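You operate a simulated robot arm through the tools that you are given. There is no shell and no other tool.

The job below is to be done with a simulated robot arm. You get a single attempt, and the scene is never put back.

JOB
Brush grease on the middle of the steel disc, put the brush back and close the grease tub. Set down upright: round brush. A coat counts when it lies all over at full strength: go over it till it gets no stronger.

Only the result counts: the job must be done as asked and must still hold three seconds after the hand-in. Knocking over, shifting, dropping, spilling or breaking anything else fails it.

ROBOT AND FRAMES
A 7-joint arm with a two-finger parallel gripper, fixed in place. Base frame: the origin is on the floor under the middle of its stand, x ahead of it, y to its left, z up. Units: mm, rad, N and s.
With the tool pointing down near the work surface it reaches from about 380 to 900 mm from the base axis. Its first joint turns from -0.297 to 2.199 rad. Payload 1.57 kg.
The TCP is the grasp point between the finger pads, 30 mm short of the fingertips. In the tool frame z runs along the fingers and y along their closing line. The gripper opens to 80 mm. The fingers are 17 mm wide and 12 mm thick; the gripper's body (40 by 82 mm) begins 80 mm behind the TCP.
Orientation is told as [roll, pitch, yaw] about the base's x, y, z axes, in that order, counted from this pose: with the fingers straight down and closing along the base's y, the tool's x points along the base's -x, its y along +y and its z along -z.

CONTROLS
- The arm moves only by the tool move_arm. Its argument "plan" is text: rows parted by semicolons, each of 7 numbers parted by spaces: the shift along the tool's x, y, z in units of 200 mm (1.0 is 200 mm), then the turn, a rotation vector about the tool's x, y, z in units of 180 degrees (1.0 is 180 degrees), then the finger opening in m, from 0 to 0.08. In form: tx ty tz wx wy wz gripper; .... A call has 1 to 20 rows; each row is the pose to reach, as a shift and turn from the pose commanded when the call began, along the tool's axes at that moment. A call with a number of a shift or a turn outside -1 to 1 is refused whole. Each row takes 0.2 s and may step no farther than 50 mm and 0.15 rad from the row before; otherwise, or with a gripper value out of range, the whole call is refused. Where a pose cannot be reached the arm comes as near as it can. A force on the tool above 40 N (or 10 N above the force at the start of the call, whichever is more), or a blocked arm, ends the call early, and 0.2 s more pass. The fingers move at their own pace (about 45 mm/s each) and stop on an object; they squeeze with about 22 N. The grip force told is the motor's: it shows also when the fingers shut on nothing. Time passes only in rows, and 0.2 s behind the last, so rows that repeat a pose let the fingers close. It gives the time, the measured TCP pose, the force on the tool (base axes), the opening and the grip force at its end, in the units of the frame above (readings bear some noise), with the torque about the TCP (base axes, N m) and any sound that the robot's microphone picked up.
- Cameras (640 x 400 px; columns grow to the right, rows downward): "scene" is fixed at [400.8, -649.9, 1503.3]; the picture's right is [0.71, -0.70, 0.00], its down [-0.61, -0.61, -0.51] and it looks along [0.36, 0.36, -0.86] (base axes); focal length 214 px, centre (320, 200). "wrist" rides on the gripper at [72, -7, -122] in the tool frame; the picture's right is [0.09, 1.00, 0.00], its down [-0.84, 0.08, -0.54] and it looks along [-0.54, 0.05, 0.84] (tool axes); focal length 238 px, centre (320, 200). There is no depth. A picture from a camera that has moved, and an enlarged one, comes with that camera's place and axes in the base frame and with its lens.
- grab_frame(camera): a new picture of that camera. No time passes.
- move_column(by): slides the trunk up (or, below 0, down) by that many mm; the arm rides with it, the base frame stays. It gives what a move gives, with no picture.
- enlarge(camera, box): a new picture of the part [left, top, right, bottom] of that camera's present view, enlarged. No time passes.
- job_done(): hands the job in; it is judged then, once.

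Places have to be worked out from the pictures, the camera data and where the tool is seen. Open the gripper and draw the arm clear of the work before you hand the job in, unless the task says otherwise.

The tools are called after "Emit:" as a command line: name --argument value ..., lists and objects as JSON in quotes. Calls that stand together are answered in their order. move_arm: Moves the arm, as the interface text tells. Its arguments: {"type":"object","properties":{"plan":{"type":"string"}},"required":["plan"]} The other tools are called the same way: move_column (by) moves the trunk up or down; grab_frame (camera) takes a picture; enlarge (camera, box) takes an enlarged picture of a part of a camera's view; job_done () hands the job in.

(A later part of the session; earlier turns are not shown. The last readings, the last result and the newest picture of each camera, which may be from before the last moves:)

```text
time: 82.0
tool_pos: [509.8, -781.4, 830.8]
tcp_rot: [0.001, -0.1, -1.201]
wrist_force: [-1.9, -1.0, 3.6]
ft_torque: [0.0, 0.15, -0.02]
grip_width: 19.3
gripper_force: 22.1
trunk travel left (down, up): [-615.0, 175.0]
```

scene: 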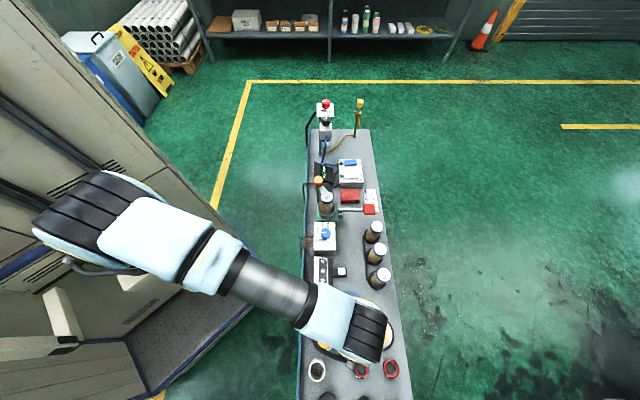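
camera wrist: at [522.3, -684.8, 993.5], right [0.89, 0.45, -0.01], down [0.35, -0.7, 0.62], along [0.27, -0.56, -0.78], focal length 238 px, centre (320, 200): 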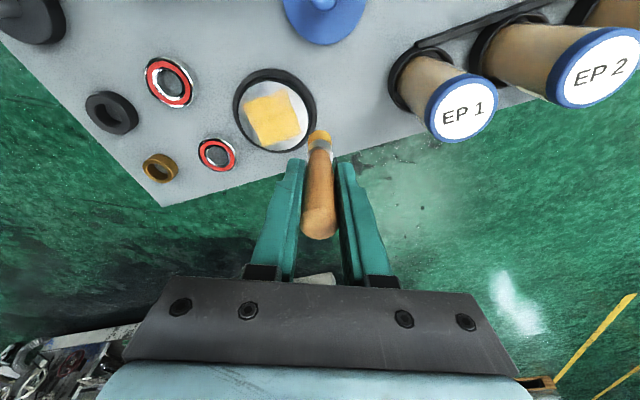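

Contact was kept (3.6 N). One more crosswise pass shifted a couple of mm outward to centre it, then lift aside to look.

Emit:
move_arm --plan "0.011 -0.0431 -0.0011 0 0 0 0.01; 0.022 -0.0862 -0.0022 0 0 0 0.01; -0.0463 -0.056 0.0046 0 0 0 0.01; -0.1146 -0.0258 0.0115 0 0 0 0.01; -0.0946 0.02 0.0095 0 0 0 0.01; -0.0262 -0.0103 0.0026 0 0 0 0.01; 0.0421 -0.0405 -0.0042 0 0 0 0.01; 0.0621 0.0053 -0.0062 0 0 0 0.01; -0.0062 0.0355 0.0006 0 0 0 0.01; -0.0746 0.0657 0.0075 0 0 0 0.01; -0.0525 0.1161 0.0053 0 0 0 0.01; 0.0159 0.0859 -0.0016 0 0 0 0.01; 0.0842 0.0557 -0.0084 0 0 0 0.01; 0.042 0.028 -0.0042 0 0 0 0.01; 0 0 0 0 0 0 0.01; -0.015 0 -0.15 0 0 0 0.01; -0.015 0.12 -0.25 0 0 0 0.01; -0.015 0.25 -0.25 0 0 0 0.01; -0.015 0.25 -0.25 0 0 0 0.01"

Emit:
enlarge --camera "wrist" --box '[225, 75, 305, 155]'

Emit:
grab_frame --camera "wrist"

```text
time: 86.0
tool_pos: [557.5, -760.1, 878.4]
tcp_rot: [0.001, -0.099, -1.199]
wrist_force: [-0.2, -0.2, -0.5]
ft_torque: [0.0, 0.01, -0.02]
grip_width: 19.7
gripper_force: 22.5
trunk travel left (down, up): [-615.0, 175.0]
```

```text
5.00 times, centred on (265, 115) of wrist
camera zoom: at [519.6, -683.4, 993.2], right [0.89, 0.45, -0.01], down [0.35, -0.7, 0.62], along [0.27, -0.56, -0.78], focal length 1192 px, centre (595, 625)
```

zoom: 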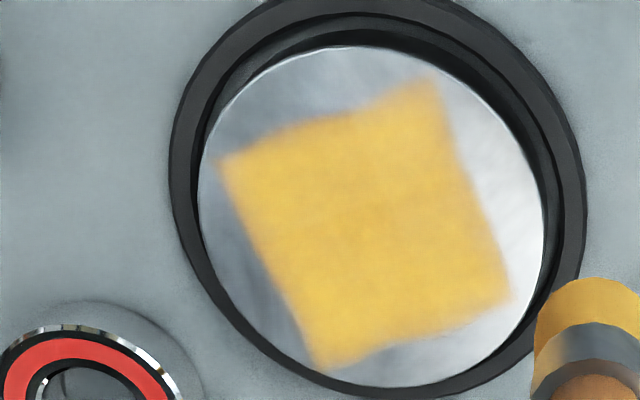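

```text
taken
camera wrist: at [519.6, -683.4, 993.2], right [0.89, 0.45, -0.01], down [0.35, -0.7, 0.62], along [0.27, -0.56, -0.78], focal length 238 px, centre (320, 200)
```

wrist: 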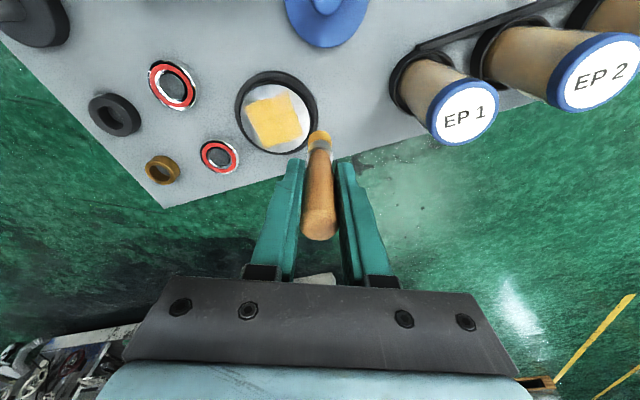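

The patch looks evenly golden and practically unchanged from the last pass. To be sure it's saturated and not just a spent brush, I'll reload once more and go over it again.

Emit:
move_arm --plan "0.136 -0.1276 -0.0136 0 0.006 0 0.01; 0.272 -0.2552 -0.0272 0 0.013 0 0.01; 0.408 -0.3828 -0.0408 0 0.02 0 0.01; 0.544 -0.5104 -0.0544 0 0.027 0 0.01; 0.68 -0.638 -0.068 0 0.0318 0 0.01; 0.68 -0.638 -0.068 0 0.0318 0 0.01; 0.68 -0.638 -0.068 0 0.0318 0 0.01"

Emit:
enlarge --camera "wrist" --box '[240, 60, 400, 220]'

Emit:
enlarge --camera "scene" --box '[340, 290, 420, 390]'

```text
time: 87.6
tool_pos: [387.8, -681.9, 882.0]
tcp_rot: [0.001, 0.0, -1.198]
wrist_force: [0.2, 0.5, -0.5]
ft_torque: [-0.01, -0.01, 0.02]
grip_width: 19.8
gripper_force: 21.5
trunk travel left (down, up): [-615.0, 175.0]
```

```text
2.50 times, centred on (320, 140) of wrist
camera zoom: at [355.8, -616.2, 1003.0], right [0.89, 0.45, 0.0], down [0.38, -0.75, 0.54], along [0.24, -0.49, -0.84], focal length 596 px, centre (320, 350)
```

zoom: 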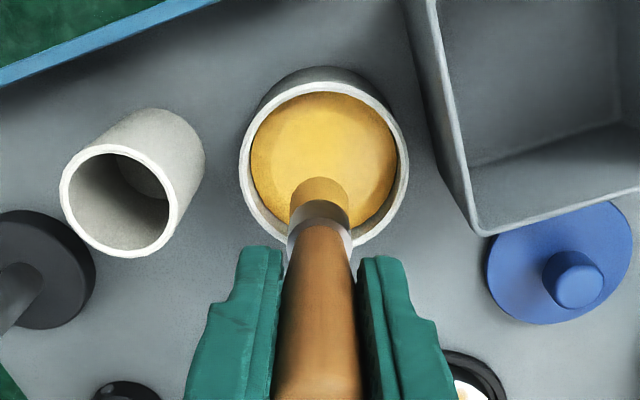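

```text
4.00 times, centred on (380, 340) of scene
camera zoom: at [400.8, -649.9, 1503.3], right [0.71, -0.7, 0.0], down [-0.61, -0.61, -0.51], along [0.36, 0.36, -0.86], focal length 858 px, centre (80, -360)
```

zoom: 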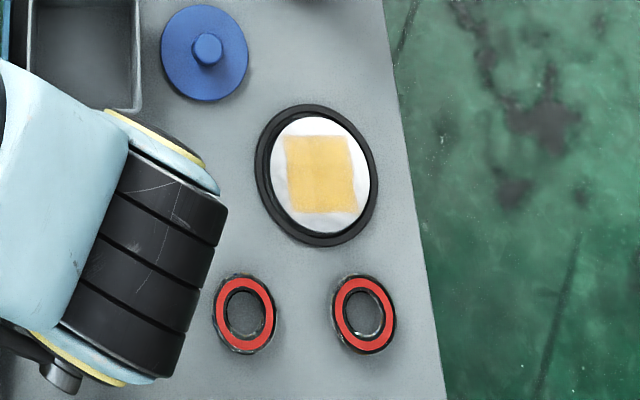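

I'll take a closer scene picture of the coat as a reference for comparing after the next pass.

Emit:
enlarge --camera "scene" --box '[360, 310, 400, 355]'

Emit:
move_arm --plan "0.01 0.008 0.05 0 0 0 0.01; 0.01 0.008 0.1 0 0 0 0.01; 0.01 0.008 0.14 0 0 0 0.01; 0.01 0.008 0.155 0 0 0 0.01; 0.01 0.008 0.155 0 0 0 0.01"

```text
8.89 times, centred on (380, 332) of scene
camera zoom: at [400.8, -649.9, 1503.3], right [0.71, -0.7, 0.0], down [-0.61, -0.61, -0.51], along [0.36, 0.36, -0.86], focal length 1906 px, centre (-213, -978)
```

zoom: 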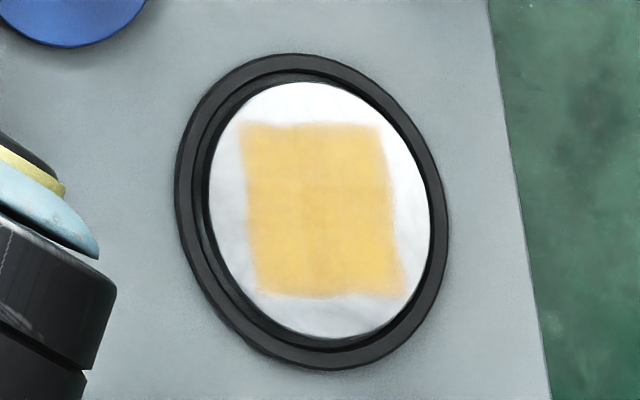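

```text
time: 88.8
tool_pos: [390.0, -677.8, 849.6]
tcp_rot: [-0.001, -0.001, -1.199]
wrist_force: [0.8, 0.0, 6.0]
ft_torque: [0.0, -0.03, 0.02]
grip_width: 19.8
gripper_force: 22.0
trunk travel left (down, up): [-615.0, 175.0]
```

In the grease at 6 N. I'll swirl, lift, and then return to the disc with the same tilt.

Emit:
move_arm --plan "0.02 0 0 0 0 0 0.01; 0 0.02 0 0 0 0 0.01; -0.02 0 0 0 0 0 0.01; 0 -0.02 0 0 0 0 0.01; 0.02 0 0 0 0 0 0.01; 0 0 0 0 0 0 0.01; 0 0 -0.05 0 0 0 0.01; 0 0 -0.2 0 0 0 0.01; -0.1424 0.0765 -0.2 0 0 0 0.01; -0.2848 0.153 -0.2 0 -0.008 0 0.01; -0.4272 0.2295 -0.2 0 -0.016 0 0.01; -0.5696 0.306 -0.2 0 -0.024 0 0.01; -0.712 0.3825 -0.2 0 -0.0318 0 0.01; -0.712 0.3825 -0.1 0 -0.0318 0 0.01; -0.712 0.3825 -0.1 0 -0.0318 0 0.01; -0.712 0.3825 -0.1 0 -0.0318 0 0.01"

Emit:
enlarge --camera "wrist" --box '[240, 60, 400, 220]'

```text
time: 92.2
tool_pos: [516.3, -782.3, 868.5]
tcp_rot: [0.001, -0.099, -1.2]
wrist_force: [-0.5, 0.4, -0.3]
ft_torque: [0.02, 0.02, 0.0]
grip_width: 19.8
gripper_force: 22.3
trunk travel left (down, up): [-615.0, 175.0]
```

```text
2.50 times, centred on (320, 140) of wrist
camera zoom: at [479.0, -707.1, 983.6], right [0.89, 0.45, -0.01], down [0.35, -0.7, 0.62], along [0.27, -0.56, -0.78], focal length 596 px, centre (320, 350)
```

zoom: 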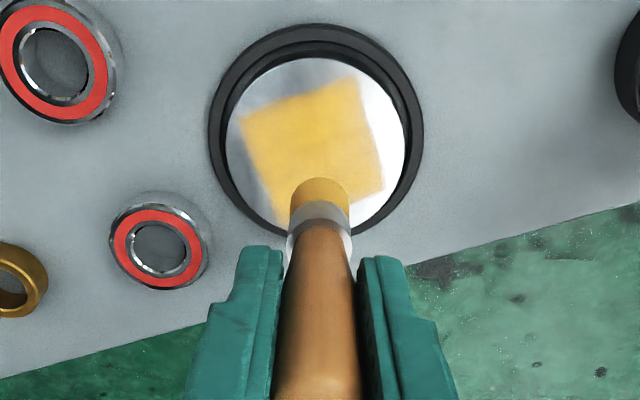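

Lowering again to just at the disc surface with a small correction.

Emit:
move_arm --plan "0.005 -0.01 0 0 0 0 0.01; 0.014 -0.01 0.09 0 0 0 0.01; 0.022 -0.01 0.17 0 0 0 0.01; 0.023 -0.01 0.182 0 0 0 0.01; 0.023 -0.01 0.182 0 0 0 0.01"

```text
time: 93.4
tool_pos: [512.0, -784.5, 831.3]
tcp_rot: [-0.001, -0.1, -1.199]
wrist_force: [0.2, 0.0, -0.2]
ft_torque: [-0.04, -0.01, 0.0]
grip_width: 19.7
gripper_force: 21.6
trunk travel left (down, up): [-615.0, 175.0]
```

Not touching yet at 831.3. I'll go down another 2 mm in small rows.

Emit:
move_arm --plan "0.0005 0 0.005 0 0 0 0.01; 0.001 0 0.009 0 0 0 0.01; 0.001 0 0.009 0 0 0 0.01"

```text
time: 94.2
tool_pos: [510.5, -784.2, 830.6]
tcp_rot: [0.0, -0.102, -1.198]
wrist_force: [0.0, 0.4, 1.7]
ft_torque: [0.04, 0.0, 0.01]
grip_width: 19.6
gripper_force: 21.8
trunk travel left (down, up): [-615.0, 175.0]
```

Light contact (1.7 N). Another full sweep at a little more pressure, covering both lane directions.

Emit:
move_arm --plan "0.004 0.0092 0.004 0 0 0 0.01; 0.0377 -0.0877 0.0002 0 0 0 0.01; 0.0678 -0.0191 -0.0028 0 0 0 0.01; 0.0998 0.0542 -0.006 0 0 0 0.01; 0.0588 0.0724 -0.0019 0 0 0 0.01; 0.0268 -0.0009 0.0013 0 0 0 0.01; -0.0033 -0.0696 0.0043 0 0 0 0.01; -0.0488 -0.0495 0.0089 0 0 0 0.01; -0.0188 0.0192 0.0059 0 0 0 0.01; 0.0133 0.0925 0.0027 0 0 0 0.01; -0.0368 0.1146 0.0077 0 0 0 0.01; -0.0689 0.0414 0.0109 0 0 0 0.01; -0.0989 -0.0273 0.0139 0 0 0 0.01; -0.0261 -0.0595 0.0066 0 0 0 0.01; 0.0558 -0.0465 -0.0016 0 0 0 0.01; -0.0809 0.0139 0.0121 0 0 0 0.01; -0.0588 0.0643 0.0099 0 0 0 0.01; 0.0778 0.0039 -0.0038 0 0 0 0.01; 0.004 0.0092 0.004 0 0 0 0.01; 0.004 0.0092 0.004 0 0 0 0.01"

```text
time: 98.4
tool_pos: [510.5, -781.4, 829.4]
tcp_rot: [-0.001, -0.102, -1.199]
wrist_force: [-0.7, 2.0, 14.4]
ft_torque: [0.22, -0.01, 0.03]
grip_width: 20.0
gripper_force: 22.0
trunk travel left (down, up): [-615.0, 175.0]
```

Firm contact throughout (14 N at end). Lifting aside to inspect.

Emit:
move_arm --plan "-0.015 0 -0.15 0 0 0 0.01; -0.015 0.12 -0.25 0 0 0 0.01; -0.015 0.25 -0.25 0 0 0 0.01; -0.015 0.25 -0.25 0 0 0 0.01"

Emit:
enlarge --camera "wrist" --box '[225, 75, 305, 155]'

Emit:
enlarge --camera "wrist" --box '[240, 100, 400, 240]'

```text
time: 99.4
tool_pos: [557.0, -760.7, 881.6]
tcp_rot: [0.002, -0.1, -1.199]
wrist_force: [0.2, 0.2, -0.4]
ft_torque: [0.02, -0.01, 0.0]
grip_width: 19.7
gripper_force: 21.4
trunk travel left (down, up): [-615.0, 175.0]
```

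```text
5.00 times, centred on (265, 115) of wrist
camera zoom: at [520.6, -686.7, 995.5], right [0.9, 0.45, -0.01], down [0.35, -0.7, 0.62], along [0.27, -0.56, -0.78], focal length 1192 px, centre (595, 625)
```

zoom: 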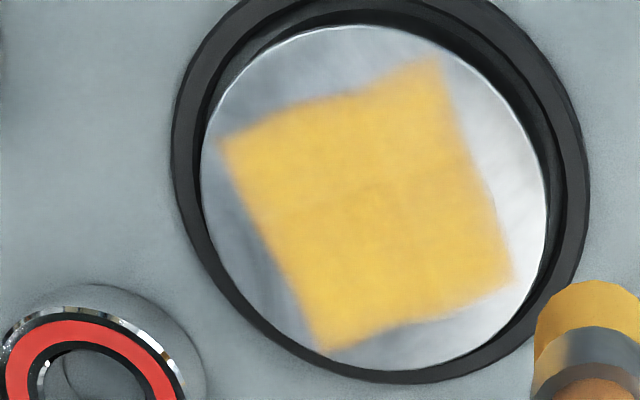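

```text
2.86 times, centred on (320, 170) of wrist
camera zoom: at [520.6, -686.7, 995.5], right [0.9, 0.45, -0.01], down [0.35, -0.7, 0.62], along [0.27, -0.56, -0.78], focal length 681 px, centre (320, 286)
```

zoom: 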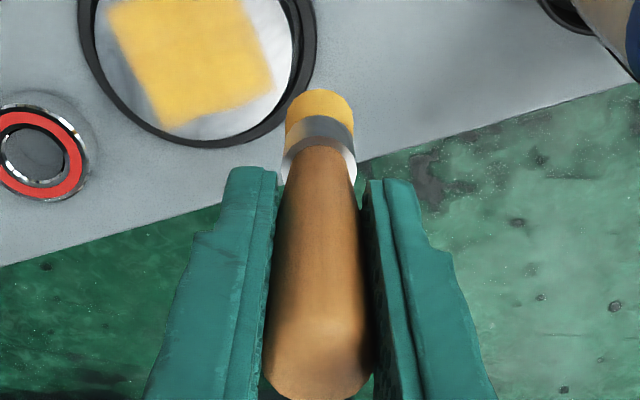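

The coat looks the same as before the extra pass, so it's saturated and even. Now I'll return the brush: rise, untilt and head for the cup.

Emit:
move_arm --plan "0.02 -0.02 -0.15 0 0 0 0.01; 0.1 -0.173 -0.271 0 0.01 0 0.01; 0.2 -0.345 -0.271 0 0.02 0 0.01; 0.299 -0.5175 -0.271 0 0.0318 0 0.01; 0.299 -0.5175 -0.271 0 0.0318 0 0.01; 0.299 -0.5175 -0.271 0 0.0318 0 0.01"

```text
time: 100.8
tool_pos: [438.3, -741.0, 927.4]
tcp_rot: [-0.001, 0.0, -1.202]
wrist_force: [-0.6, 0.5, -0.1]
ft_torque: [-0.03, -0.02, 0.03]
grip_width: 19.6
gripper_force: 22.3
trunk travel left (down, up): [-615.0, 175.0]
```

Untilted at [438, -741, 927]. Moving over the cup now.

Emit:
move_arm --plan "0.11 -0.167 0 0 0 0 0.01; 0.22 -0.334 0 0 0 0 0.01; 0.3315 -0.5005 0 0 0 0 0.01; 0.3315 -0.5005 0 0 0 0 0.01; 0.3315 -0.5005 0 0 0 0 0.01"

Emit:
enlarge --camera "wrist" --box '[240, 60, 400, 220]'

Emit:
enlarge --camera "wrist" --box '[280, 90, 360, 150]'

Emit:
enlarge --camera "scene" --box '[360, 310, 400, 355]'

```text
time: 102.0
tool_pos: [319.4, -713.9, 926.5]
tcp_rot: [0.0, 0.001, -1.202]
wrist_force: [-0.2, 0.3, -0.2]
ft_torque: [-0.03, 0.02, -0.03]
grip_width: 19.8
gripper_force: 21.7
trunk travel left (down, up): [-615.0, 175.0]
```

```text
2.50 times, centred on (320, 140) of wrist
camera zoom: at [287.8, -649.7, 1048.6], right [0.89, 0.45, 0.0], down [0.38, -0.75, 0.54], along [0.24, -0.49, -0.84], focal length 596 px, centre (320, 350)
```

zoom: 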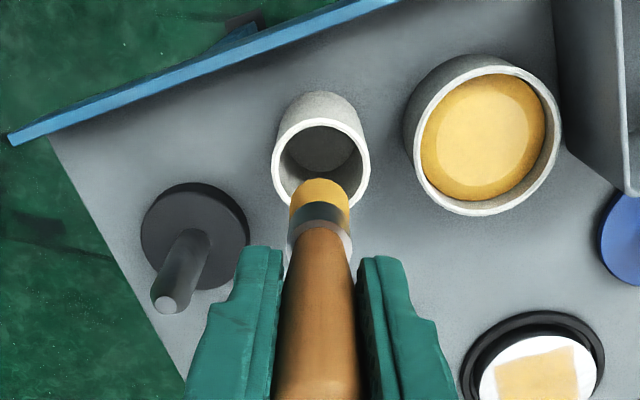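

```text
6.67 times, centred on (320, 120) of wrist
camera zoom: at [287.8, -649.7, 1048.6], right [0.89, 0.45, 0.0], down [0.38, -0.75, 0.54], along [0.24, -0.49, -0.84], focal length 1589 px, centre (320, 733)
```

zoom: 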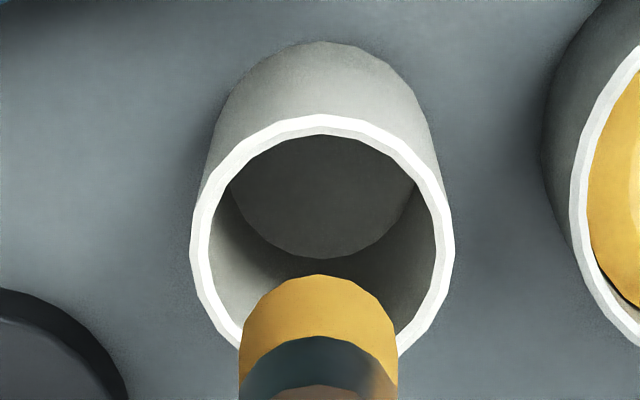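

```text
8.89 times, centred on (380, 332) of scene
camera zoom: at [400.8, -649.9, 1503.3], right [0.71, -0.7, 0.0], down [-0.61, -0.61, -0.51], along [0.36, 0.36, -0.86], focal length 1906 px, centre (-213, -978)
```

zoom: 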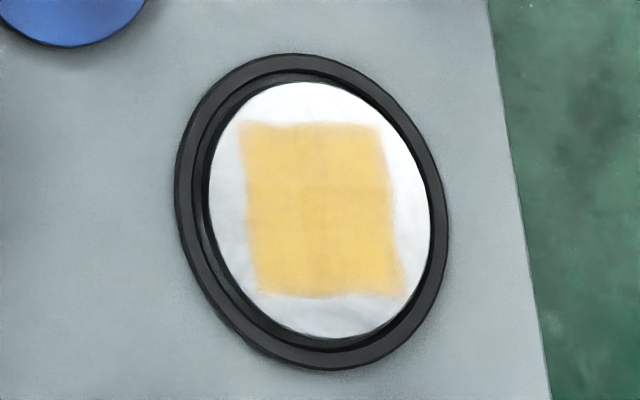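

The scene view shows the coat unchanged, so it is at full strength. The brush has slid about 16 mm up in the grip (bristles about 85 mm below the TCP); it's nearly centred on the cup, so I'll correct 2.5 mm and lower to just above the rim.

Emit:
move_arm --plan "-0.012 0.001 0 0 0 0 0.01; -0.012 0.001 0.1 0 0 0 0.01; -0.012 0.001 0.2 0 0 0 0.01; -0.012 0.001 0.22 0 0 0 0.01; -0.012 0.001 0.22 0 0 0 0.01; -0.012 0.001 0.22 0 0 0 0.01"

Emit:
enlarge --camera "wrist" --box '[260, 90, 380, 190]'

```text
time: 103.4
tool_pos: [321.6, -714.8, 883.9]
tcp_rot: [-0.002, 0.0, -1.202]
wrist_force: [-0.3, -0.7, -0.1]
ft_torque: [0.01, 0.02, -0.01]
grip_width: 19.5
gripper_force: 21.9
trunk travel left (down, up): [-615.0, 175.0]
```

```text
4.00 times, centred on (320, 140) of wrist
camera zoom: at [289.1, -649.9, 1006.0], right [0.89, 0.45, 0.0], down [0.38, -0.75, 0.54], along [0.24, -0.49, -0.84], focal length 953 px, centre (320, 440)
```

zoom: 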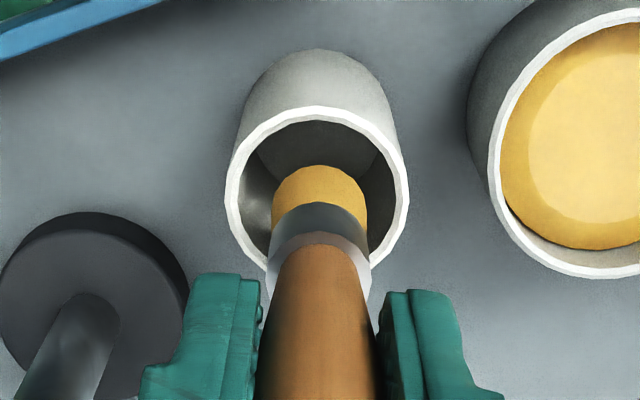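

The brush is within about 2 mm of the cup axis, with 7 mm clearance around. I'll correct and lower it partway into the cup.

Emit:
move_arm --plan "-0.0065 -0.005 0 0 0 0 0.01; -0.0065 -0.005 0.06 0 0 0 0.01; -0.0065 -0.005 0.12 0 0 0 0.01; -0.0065 -0.005 0.17 0 0 0 0.01; -0.0065 -0.005 0.17 0 0 0 0.01"

Emit:
enlarge --camera "wrist" --box '[260, 90, 380, 190]'

```text
time: 104.6
tool_pos: [322.0, -716.0, 851.3]
tcp_rot: [0.0, -0.001, -1.2]
wrist_force: [-0.7, 0.0, -0.1]
ft_torque: [0.0, 0.0, 0.0]
grip_width: 20.0
gripper_force: 22.1
trunk travel left (down, up): [-615.0, 175.0]
```

```text
4.00 times, centred on (320, 140) of wrist
camera zoom: at [289.6, -651.8, 971.7], right [0.89, 0.45, 0.0], down [0.38, -0.75, 0.54], along [0.24, -0.49, -0.84], focal length 953 px, centre (320, 440)
```

zoom: 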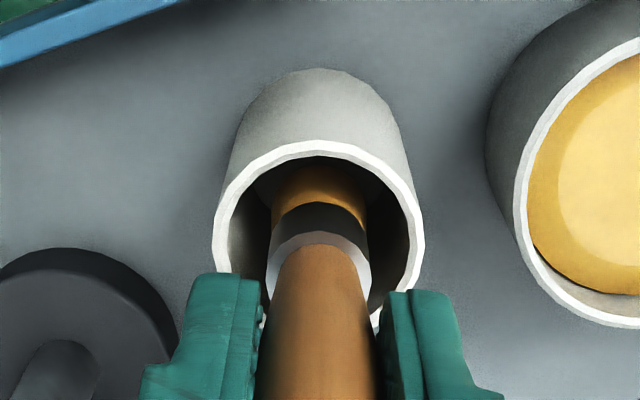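

The bristles are inside the cup with no contact. Lowering to z≈823, fingertips about 5 mm above the rim.

Emit:
move_arm --plan "0 0 0.05 0 0 0 0.01; 0 0 0.1 0 0 0 0.01; 0 0 0.135 0 0 0 0.01; 0 0 0.135 0 0 0 0.01"

Emit:
enlarge --camera "wrist" --box '[200, 90, 440, 240]'

```text
time: 105.6
tool_pos: [320.4, -717.4, 822.8]
tcp_rot: [0.0, -0.001, -1.2]
wrist_force: [-0.1, 0.5, -0.7]
ft_torque: [0.0, 0.01, 0.01]
grip_width: 19.9
gripper_force: 21.9
trunk travel left (down, up): [-615.0, 175.0]
```

```text
2.67 times, centred on (320, 165) of wrist
camera zoom: at [289.3, -651.8, 944.5], right [0.89, 0.45, 0.0], down [0.38, -0.75, 0.54], along [0.24, -0.49, -0.84], focal length 636 px, centre (320, 293)
```

zoom: 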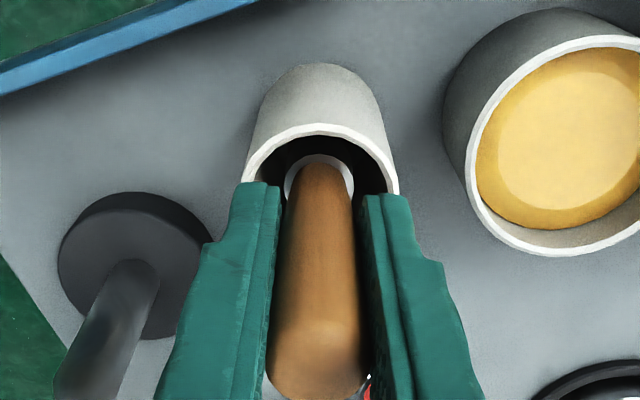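

I'll ease down 2.5 mm more, watching for contact with the rim or cup floor.

Emit:
move_arm --plan "0 0 0.006 0 0 0 0.01; 0 0 0.0125 0 0 0 0.01; 0 0 0.0125 0 0 0 0.01"

```text
time: 106.4
tool_pos: [321.0, -718.2, 820.0]
tcp_rot: [-0.001, 0.0, -1.201]
wrist_force: [-0.4, 0.0, -0.4]
ft_torque: [-0.01, -0.02, 0.03]
grip_width: 19.7
gripper_force: 22.1
trunk travel left (down, up): [-615.0, 175.0]
```

Still free. One more small step of 1.5 mm.

Emit:
move_arm --plan "0 0 0.004 0 0 0 0.01; 0 0 0.0075 0 0 0 0.01; 0 0 0.0075 0 0 0 0.01"

```text
time: 107.2
tool_pos: [321.4, -717.8, 818.9]
tcp_rot: [-0.001, 0.0, -1.199]
wrist_force: [0.4, 0.6, 0.5]
ft_torque: [0.0, 0.01, 0.04]
grip_width: 19.7
gripper_force: 22.2
trunk travel left (down, up): [-615.0, 175.0]
```

Fingertips are about 2 mm above the rim. I'll open by just a millimetre or so a side so the brush slides down guided by the fingers.

Emit:
move_arm --plan "0 0 0 0 0 0 0.0205; 0 0 0 0 0 0 0.0215; 0 0 0 0 0 0 0.022; 0 0 0 0 0 0 0.022; 0 0 0 0 0 0 0.022"

Emit:
enlarge --camera "wrist" --box '[200, 90, 440, 240]'

```text
time: 108.4
tool_pos: [321.3, -717.2, 820.9]
tcp_rot: [-0.001, 0.001, -1.202]
wrist_force: [0.7, -0.8, -0.2]
ft_torque: [0.0, -0.02, 0.0]
grip_width: 22.1
gripper_force: 0.0
trunk travel left (down, up): [-615.0, 175.0]
```

```text
2.67 times, centred on (320, 165) of wrist
camera zoom: at [289.0, -652.4, 941.0], right [0.89, 0.45, 0.0], down [0.38, -0.75, 0.54], along [0.24, -0.49, -0.84], focal length 636 px, centre (320, 293)
```

zoom: 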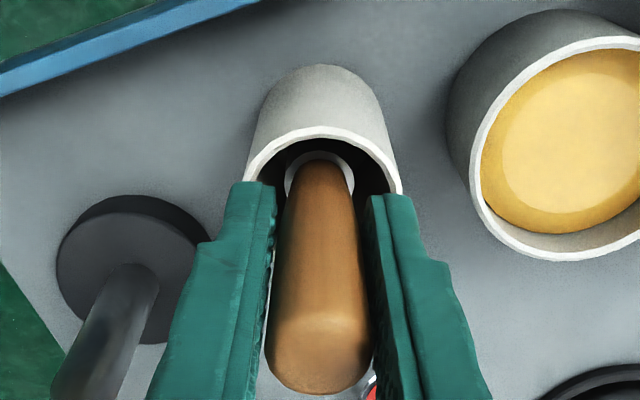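

The brush has slid down most of the way. I'll open further, slowly, to let it settle, keeping the arm still.

Emit:
move_arm --plan "0 0 0 0 0 0 0.025; 0 0 0 0 0 0 0.03; 0 0 0 0 0 0 0.035; 0 0 0 0 0 0 0.035; 0 0 0 0 0 0 0.035"

Emit:
enlarge --camera "wrist" --box '[200, 90, 440, 240]'

```text
time: 109.6
tool_pos: [320.4, -716.7, 819.2]
tcp_rot: [0.001, 0.0, -1.202]
wrist_force: [-0.2, 0.2, -0.1]
ft_torque: [0.0, 0.0, 0.0]
grip_width: 35.1
gripper_force: 0.0
trunk travel left (down, up): [-615.0, 175.0]
```

```text
2.67 times, centred on (320, 165) of wrist
camera zoom: at [289.0, -652.4, 941.0], right [0.89, 0.45, 0.0], down [0.38, -0.75, 0.54], along [0.24, -0.49, -0.84], focal length 636 px, centre (320, 293)
```

zoom: 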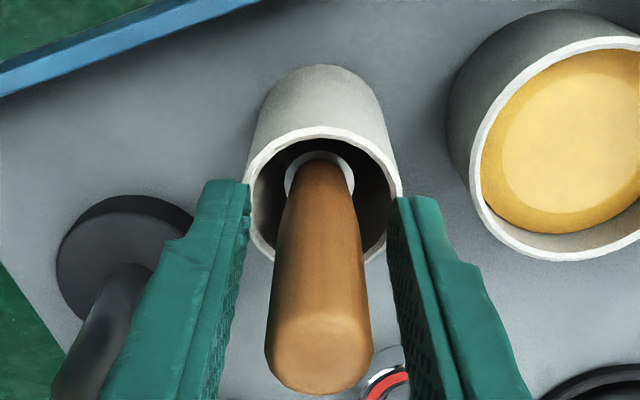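

The brush stands upright on its own in the cup. I'll open to 50 mm and rise straight up.

Emit:
move_arm --plan "0 0 0 0 0 0 0.05; 0 0 0 0 0 0 0.05; 0 0 -0.1 0 0 0 0.05; 0 0 -0.25 0 0 0 0.05; 0 0 -0.4 0 0 0 0.05; 0 0 -0.55 0 0 0 0.05; 0 0 -0.55 0 0 0 0.05"

Emit:
grab_frame --camera "wrist"

Emit:
enlarge --camera "wrist" --box '[240, 80, 400, 200]'

```text
time: 111.2
tool_pos: [320.8, -714.7, 929.1]
tcp_rot: [0.0, 0.001, -1.198]
wrist_force: [1.1, -0.5, 0.1]
ft_torque: [0.0, 0.01, 0.03]
grip_width: 50.2
gripper_force: 0.0
trunk travel left (down, up): [-615.0, 175.0]
```

```text
taken
camera wrist: at [287.8, -650.9, 1051.0], right [0.89, 0.45, 0.0], down [0.38, -0.75, 0.54], along [0.24, -0.48, -0.84], focal length 238 px, centre (320, 200)
```

wrist: 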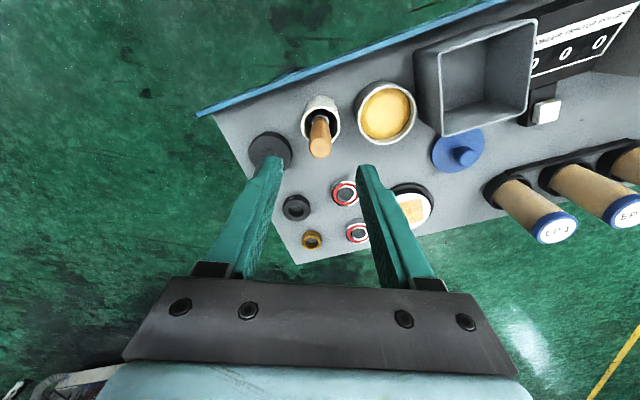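

```text
3.33 times, centred on (320, 140) of wrist
camera zoom: at [287.8, -650.9, 1051.0], right [0.89, 0.45, 0.0], down [0.38, -0.75, 0.54], along [0.24, -0.48, -0.84], focal length 794 px, centre (320, 400)
```

zoom: 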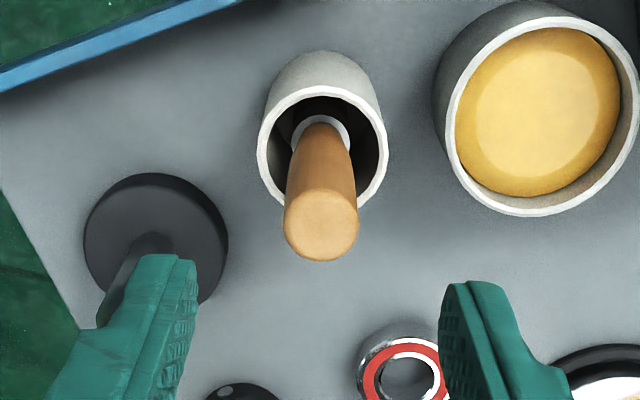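

The brush stands upright in the cup at its old spot. Now I'll fetch the lid, moving above it at [516, -677.5].

Emit:
move_arm --plan "-0.036 0.196 0 0 0 0 0.05; -0.072 0.391 0 0 0 0 0.05; -0.107 0.587 0 0 0 0 0.05; -0.143 0.783 0 0 0 0 0.05; -0.179 0.9785 0 0 0 0 0.05; -0.179 0.9785 0.15 0 0 0 0.05; -0.179 0.9785 0.15 0 0 0 0.05; -0.179 0.9785 0.15 0 0 0 0.05"

Emit:
enlarge --camera "wrist" --box '[240, 70, 400, 170]'

Emit:
enlarge --camera "scene" --box '[290, 310, 350, 400]'

```text
time: 113.0
tool_pos: [515.8, -677.1, 898.5]
tcp_rot: [0.0, -0.001, -1.201]
wrist_force: [-0.2, 0.6, -0.3]
ft_torque: [-0.01, 0.02, 0.0]
grip_width: 50.3
gripper_force: 0.1
trunk travel left (down, up): [-615.0, 175.0]
```

```text
4.00 times, centred on (320, 120) of wrist
camera zoom: at [483.3, -612.5, 1019.7], right [0.89, 0.45, 0.0], down [0.38, -0.75, 0.54], along [0.24, -0.49, -0.84], focal length 953 px, centre (320, 520)
```

zoom: 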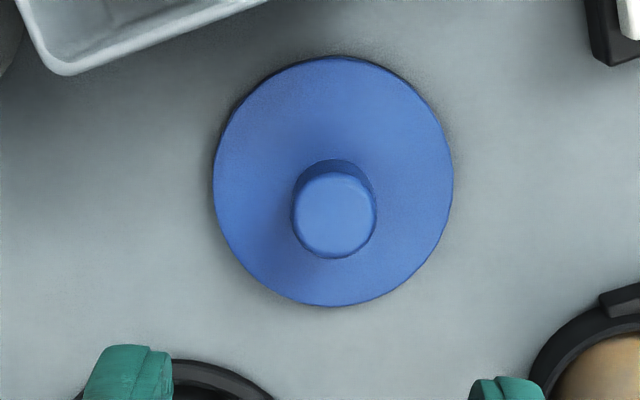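

```text
4.44 times, centred on (320, 355) of scene
camera zoom: at [400.8, -649.9, 1503.3], right [0.71, -0.7, 0.0], down [-0.61, -0.61, -0.51], along [0.36, 0.36, -0.86], focal length 953 px, centre (320, -489)
```

zoom: 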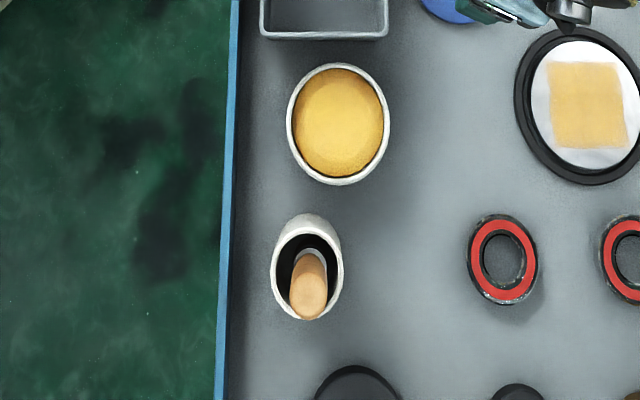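

Cup, brush and tub all sit where they were. The knob is about 3.5 mm off the TCP axis; I'll correct and lower partway for a final check.

Emit:
move_arm --plan "0.0087 0.016 0 0 0 0 0.05; 0.0087 0.016 0.15 0 0 0 0.05; 0.0087 0.016 0.3 0 0 0 0.05; 0.0087 0.016 0.45 0 0 0 0.05; 0.0087 0.016 0.55 0 0 0 0.05; 0.0087 0.016 0.55 0 0 0 0.05; 0.0087 0.016 0.55 0 0 0 0.05"

Emit:
enlarge --camera "wrist" --box '[240, 120, 400, 220]'

```text
time: 114.6
tool_pos: [516.7, -676.5, 788.7]
tcp_rot: [0.0, -0.001, -1.199]
wrist_force: [0.8, -0.8, 0.2]
ft_torque: [-0.02, -0.04, 0.01]
grip_width: 50.0
gripper_force: 0.1
trunk travel left (down, up): [-615.0, 175.0]
```

```text
4.00 times, centred on (320, 170) of wrist
camera zoom: at [485.5, -611.5, 911.7], right [0.89, 0.45, 0.0], down [0.38, -0.75, 0.54], along [0.24, -0.49, -0.84], focal length 953 px, centre (320, 320)
```

zoom: 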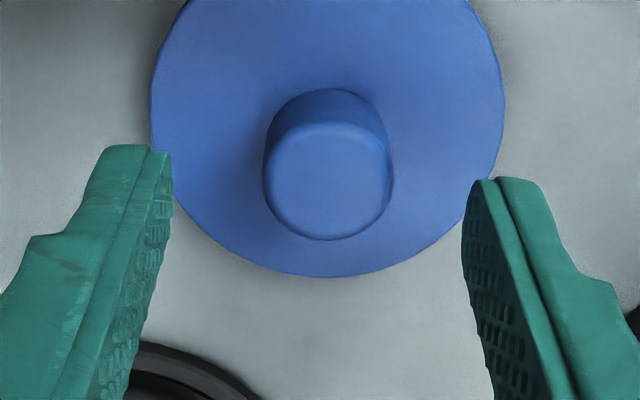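

Now within 1 mm. Lowering to z≈760 and closing on the knob.

Emit:
move_arm --plan "-0.001 0.005 0.05 0 0 0 0.05; -0.001 0.005 0.1 0 0 0 0.05; -0.001 0.005 0.147 0 0 0 0.05; -0.001 0.005 0.147 0 0 0 0.05; -0.001 0.005 0.147 0 0 0 0.03; -0.001 0.005 0.147 0 0 0 0.01; -0.001 0.005 0.147 0 0 0 0.01; -0.001 0.005 0.147 0 0 0 0.01"

Emit:
enlarge --camera "wrist" --box '[240, 110, 400, 210]'

```text
time: 116.4
tool_pos: [519.3, -676.1, 761.2]
tcp_rot: [-0.001, -0.001, -1.199]
wrist_force: [0.1, -0.2, -0.7]
ft_torque: [0.02, 0.03, 0.0]
grip_width: 22.2
gripper_force: 21.9
trunk travel left (down, up): [-615.0, 175.0]
```

```text
4.00 times, centred on (320, 160) of wrist
camera zoom: at [487.5, -611.1, 881.9], right [0.89, 0.45, 0.0], down [0.38, -0.75, 0.54], along [0.24, -0.49, -0.84], focal length 953 px, centre (320, 360)
```

zoom: 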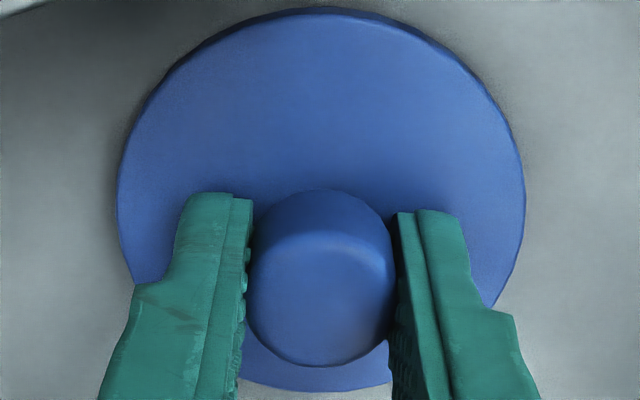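

Lid gripped (22.2 mm). I'll lift it 100 mm and carry it over the tub, aiming the TCP at [389.7, -679.7].

Emit:
move_arm --plan "0 0 -0.05 0 0 0 0.01; 0 0 -0.2 0 0 0 0.01; 0 0 -0.4 0 0 0 0.01; 0 0 -0.55 0 0 0 0.01; 0.056 -0.15 -0.55 0 0 0 0.01; 0.112 -0.3 -0.55 0 0 0 0.01; 0.168 -0.45 -0.55 0 0 0 0.01; 0.22 -0.6 -0.55 0 0 0 0.01; 0.22 -0.6 -0.55 0 0 0 0.01; 0.22 -0.6 -0.55 0 0 0 0.01"

Emit:
grab_frame --camera "wrist"

Emit:
enlarge --camera "wrist" --box '[240, 70, 400, 190]'

```text
time: 118.6
tool_pos: [392.4, -679.8, 869.1]
tcp_rot: [0.0, 0.0, -1.2]
wrist_force: [-0.1, 0.1, 0.4]
ft_torque: [0.01, 0.01, -0.03]
grip_width: 22.1
gripper_force: 22.5
trunk travel left (down, up): [-615.0, 175.0]
```

```text
taken
camera wrist: at [359.7, -614.6, 991.3], right [0.89, 0.45, 0.0], down [0.38, -0.75, 0.54], along [0.24, -0.49, -0.84], focal length 238 px, centre (320, 200)
```

wrist: 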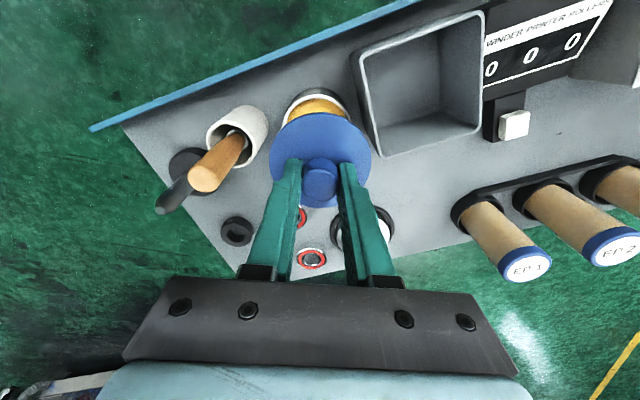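

```text
3.33 times, centred on (320, 130) of wrist
camera zoom: at [359.7, -614.6, 991.3], right [0.89, 0.45, 0.0], down [0.38, -0.75, 0.54], along [0.24, -0.49, -0.84], focal length 794 px, centre (320, 433)
```

zoom: 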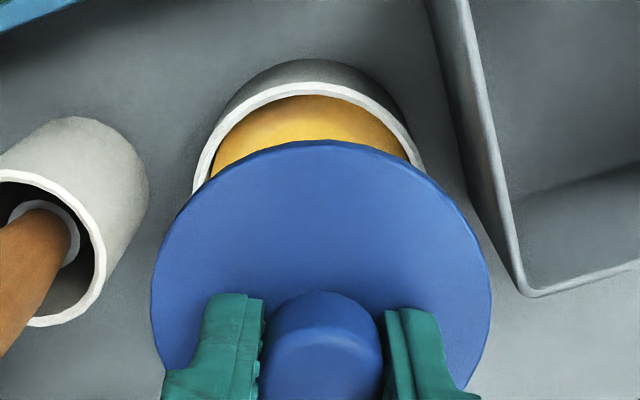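

The lid is about 3.5 mm right of the tub axis. I'll correct and lower to about 15 mm above seating, then check again.

Emit:
move_arm --plan "0.003 -0.0165 0 0 0 0 0.01; 0.003 -0.0165 0.1 0 0 0 0.01; 0.003 -0.0165 0.2 0 0 0 0.01; 0.003 -0.0165 0.27 0 0 0 0.01; 0.003 -0.0165 0.27 0 0 0 0.01; 0.003 -0.0165 0.27 0 0 0 0.01"

Emit:
grab_frame --camera "wrist"

Emit:
enlarge --camera "wrist" --box '[240, 80, 400, 200]'

```text
time: 120.0
tool_pos: [388.6, -680.1, 816.0]
tcp_rot: [0.0, 0.0, -1.197]
wrist_force: [0.2, 0.4, -0.4]
ft_torque: [0.0, 0.01, 0.04]
grip_width: 22.3
gripper_force: 22.1
trunk travel left (down, up): [-615.0, 175.0]
```

```text
taken
camera wrist: at [356.1, -615.1, 937.0], right [0.89, 0.45, 0.0], down [0.38, -0.75, 0.54], along [0.24, -0.49, -0.84], focal length 238 px, centre (320, 200)
```

wrist: 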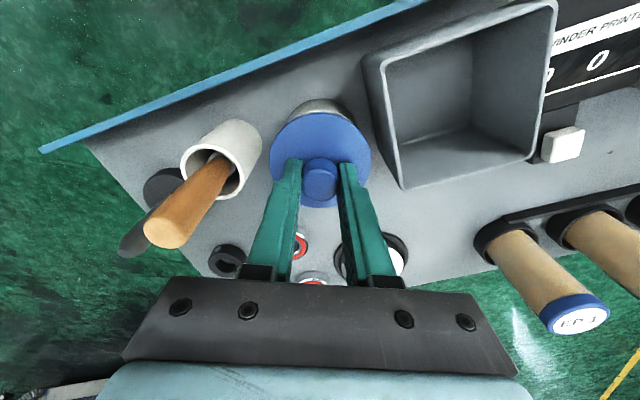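

```text
3.33 times, centred on (320, 140) of wrist
camera zoom: at [356.1, -615.1, 937.0], right [0.89, 0.45, 0.0], down [0.38, -0.75, 0.54], along [0.24, -0.49, -0.84], focal length 794 px, centre (320, 400)
```

zoom: 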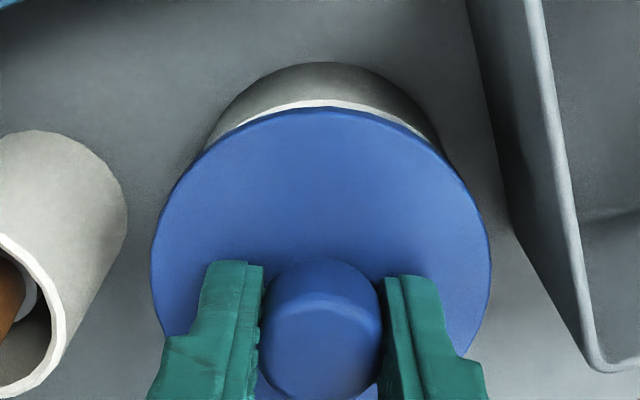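

Aligned within about 1 mm. Lowering to just above the seat.

Emit:
move_arm --plan "-0.002 0.003 0.03 0 0 0 0.01; -0.002 0.003 0.055 0 0 0 0.01; -0.002 0.003 0.065 0 0 0 0.01; -0.002 0.003 0.065 0 0 0 0.01"

Emit:
enlarge --camera "wrist" --box '[240, 80, 400, 200]'

```text
time: 121.0
tool_pos: [389.7, -679.0, 801.9]
tcp_rot: [0.0, 0.001, -1.199]
wrist_force: [0.0, -0.4, -0.5]
ft_torque: [-0.01, 0.0, 0.02]
grip_width: 22.3
gripper_force: 22.3
trunk travel left (down, up): [-615.0, 175.0]
```

```text
3.33 times, centred on (320, 140) of wrist
camera zoom: at [356.6, -614.2, 924.5], right [0.89, 0.45, 0.0], down [0.38, -0.75, 0.54], along [0.24, -0.49, -0.84], focal length 794 px, centre (320, 400)
```

zoom: 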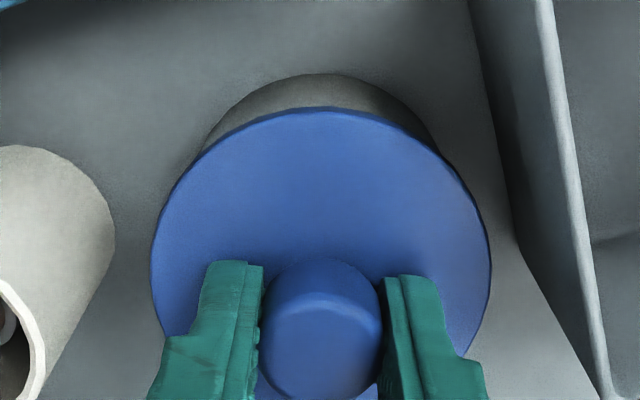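

No contact yet at 802. I'll press down in 1 mm rows and listen for the snap.

Emit:
move_arm --plan "0 0 0.005 0 0 0 0.01; 0 0 0.01 0 0 0 0.01; 0 0 0.015 0 0 0 0.01; 0 0 0.015 0 0 0 0.01"

```text
time: 122.0
tool_pos: [387.3, -679.3, 801.5]
tcp_rot: [0.001, -0.002, -1.199]
wrist_force: [-0.8, 1.4, 7.0]
ft_torque: [0.16, 0.04, -0.02]
grip_width: 22.3
gripper_force: 22.3
trunk travel left (down, up): [-615.0, 175.0]
```

Contact at 801.5 (7 N). Pressing further in small steps.

Emit:
move_arm --plan "0 0 0.005 0 0 0 0.01; 0 0 0.01 0 0 0 0.01; 0 0 0.01 0 0 0 0.01"

```text
time: 122.8
tool_pos: [388.4, -678.3, 800.0]
tcp_rot: [0.001, -0.003, -1.203]
wrist_force: [-5.4, 3.0, 27.1]
ft_torque: [0.07, 0.18, -0.01]
grip_width: 22.3
gripper_force: 21.2
trunk travel left (down, up): [-615.0, 175.0]
```

27 N without a snap yet. A little more pressure.

Emit:
move_arm --plan "0.003 -0.003 0.003 0 0 0 0.01; 0.003 -0.003 0.006 0 0 0 0.01; 0.003 -0.003 0.006 0 0 0 0.01"

Emit:
enlarge --camera "wrist" --box '[240, 80, 400, 200]'

```text
time: 123.7
tool_pos: [389.5, -680.8, 800.2]
tcp_rot: [-0.001, -0.005, -1.201]
wrist_force: [-1.7, 5.1, 17.2]
ft_torque: [0.37, 0.11, 0.01]
grip_width: 22.3
gripper_force: 21.7
trunk travel left (down, up): [-615.0, 175.0]
stopped in row 3: the force on the tool passed its limit at 40 N (the readings are from after the stop); the commanded pose is now the measured one
```

```text
3.33 times, centred on (320, 140) of wrist
camera zoom: at [356.7, -614.6, 921.3], right [0.89, 0.45, 0.0], down [0.37, -0.75, 0.55], along [0.24, -0.49, -0.84], focal length 794 px, centre (320, 400)
```

zoom: 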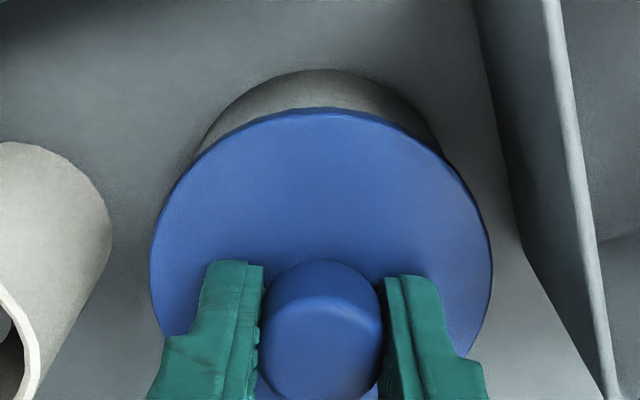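

The force hit 40 N with no snap, though the lid looks level with its original height. I'll release it, rise, and look at how it sits.

Emit:
move_arm --plan "0 0 -0.004 0 0 0 0.01; 0 0 -0.004 0 0 0 0.03; 0 0 -0.004 0 0 0 0.05; 0 0 -0.004 0 0 0 0.05; 0 0 -0.1 0 0 0 0.05; 0 0 -0.3 0 0 0 0.05; 0 0 -0.5 0 0 0 0.05; 0 0 -0.5 0 0 0 0.05"

Emit:
enlarge --camera "wrist" --box '[270, 70, 370, 170]'

Emit:
grab_frame --camera "wrist"

```text
time: 125.5
tool_pos: [385.9, -679.8, 898.2]
tcp_rot: [0.0, -0.004, -1.198]
wrist_force: [0.6, 0.3, -0.7]
ft_torque: [0.0, 0.02, -0.02]
grip_width: 50.0
gripper_force: 0.1
trunk travel left (down, up): [-615.0, 175.0]
heard: snap
```

```text
4.00 times, centred on (320, 120) of wrist
camera zoom: at [354.0, -615.1, 1019.0], right [0.89, 0.45, 0.0], down [0.37, -0.75, 0.54], along [0.24, -0.49, -0.84], focal length 953 px, centre (320, 520)
```

zoom: 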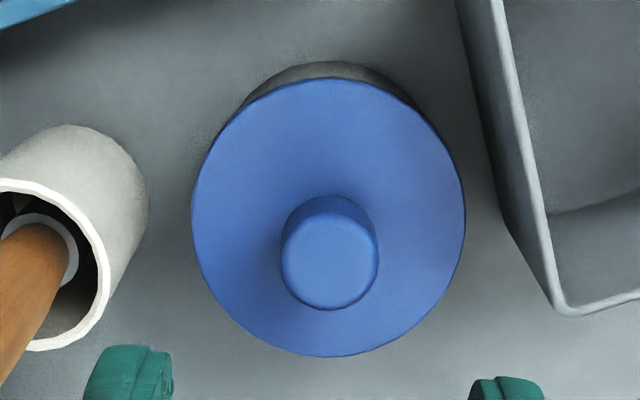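

```text
taken
camera wrist: at [354.0, -615.1, 1019.0], right [0.89, 0.45, 0.0], down [0.37, -0.75, 0.54], along [0.24, -0.49, -0.84], focal length 238 px, centre (320, 200)
```

wrist: 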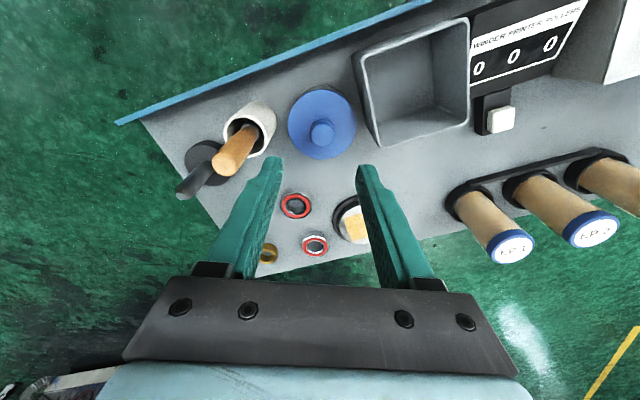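

A snap was heard this time and the lid sits level and concentric, as at the start. To make sure it's fully engaged I'll press the knob top gently with closed fingers.

Emit:
move_arm --plan "0.006 0.009 0 0 0 0 0.02; 0.006 0.009 0 0 0 0 0; 0.006 0.009 0 0 0 0 0; 0.006 0.009 0.12 0 0 0 0; 0.006 0.009 0.24 0 0 0 0; 0.006 0.009 0.33 0 0 0 0; 0.006 0.009 0.33 0 0 0 0"

Emit:
enlarge --camera "wrist" --box '[240, 90, 400, 190]'

```text
time: 127.1
tool_pos: [389.7, -679.7, 831.4]
tcp_rot: [-0.002, -0.003, -1.2]
wrist_force: [-0.1, 0.2, -0.5]
ft_torque: [0.02, -0.03, 0.01]
grip_width: 0.0
gripper_force: 20.9
trunk travel left (down, up): [-615.0, 175.0]
```

```text
4.00 times, centred on (320, 140) of wrist
camera zoom: at [357.4, -613.8, 952.8], right [0.89, 0.45, 0.0], down [0.37, -0.75, 0.55], along [0.24, -0.49, -0.84], focal length 953 px, centre (320, 440)
```

zoom: 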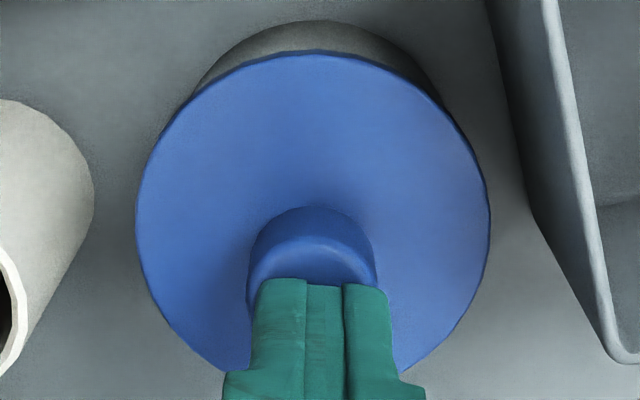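

The fingertips hover about 6 mm above the knob, 2 mm off. I'll shift and press down in small steps.

Emit:
move_arm --plan "0.002 -0.008 0 0 0 0 0; 0.002 -0.008 0.015 0 0 0 0; 0.002 -0.008 0.025 0 0 0 0; 0.002 -0.008 0.032 0 0 0 0; 0.002 -0.008 0.032 0 0 0 0"

```text
time: 128.3
tool_pos: [388.4, -678.0, 828.5]
tcp_rot: [0.001, -0.009, -1.199]
wrist_force: [2.5, 5.2, 28.6]
ft_torque: [0.18, -0.02, -0.01]
grip_width: 0.0
gripper_force: 21.5
trunk travel left (down, up): [-615.0, 175.0]
```

Pressing at 28.6 N gives no further snap or movement. I'll press slightly more to be certain, then back off.

Emit:
move_arm --plan "0 0 0.002 0 0 0 0; 0 0 0.004 0 0 0 0; 0 0 0.004 0 0 0 0"

```text
time: 128.9
tool_pos: [389.6, -678.1, 829.3]
tcp_rot: [0.0, -0.009, -1.196]
wrist_force: [-3.5, 9.6, 20.3]
ft_torque: [0.31, 0.07, -0.02]
grip_width: 0.1
gripper_force: 21.6
trunk travel left (down, up): [-615.0, 175.0]
stopped in row 2: the force on the tool passed its limit at 41 N (the readings are from after the stop); the commanded pose is now the measured one
```

Reached 41 N with no new snap, which suggests it's already engaged. I'll rise clear and look again.

Emit:
move_arm --plan "0 0 -0.05 0 0 0 0; 0 0 -0.2 0 0 0 0; 0 0 -0.35 0 0 0 0.05; 0 0 -0.35 0 0 0 0.05; 0 0 -0.35 0 0 0 0.05"

Emit:
enlarge --camera "wrist" --box '[270, 70, 370, 170]'

```text
time: 130.1
tool_pos: [388.6, -679.2, 897.5]
tcp_rot: [0.001, -0.009, -1.199]
wrist_force: [0.5, 0.3, 0.1]
ft_torque: [0.02, 0.02, 0.0]
grip_width: 50.0
gripper_force: 0.0
trunk travel left (down, up): [-615.0, 175.0]
```

```text
4.00 times, centred on (320, 120) of wrist
camera zoom: at [357.0, -614.3, 1018.6], right [0.89, 0.45, 0.0], down [0.37, -0.75, 0.55], along [0.25, -0.49, -0.84], focal length 953 px, centre (320, 520)
```

zoom: 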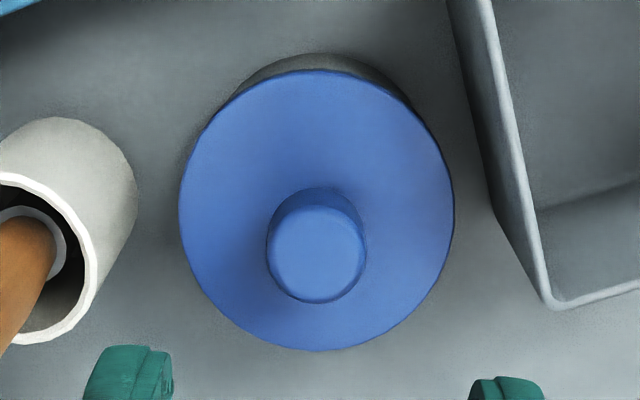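

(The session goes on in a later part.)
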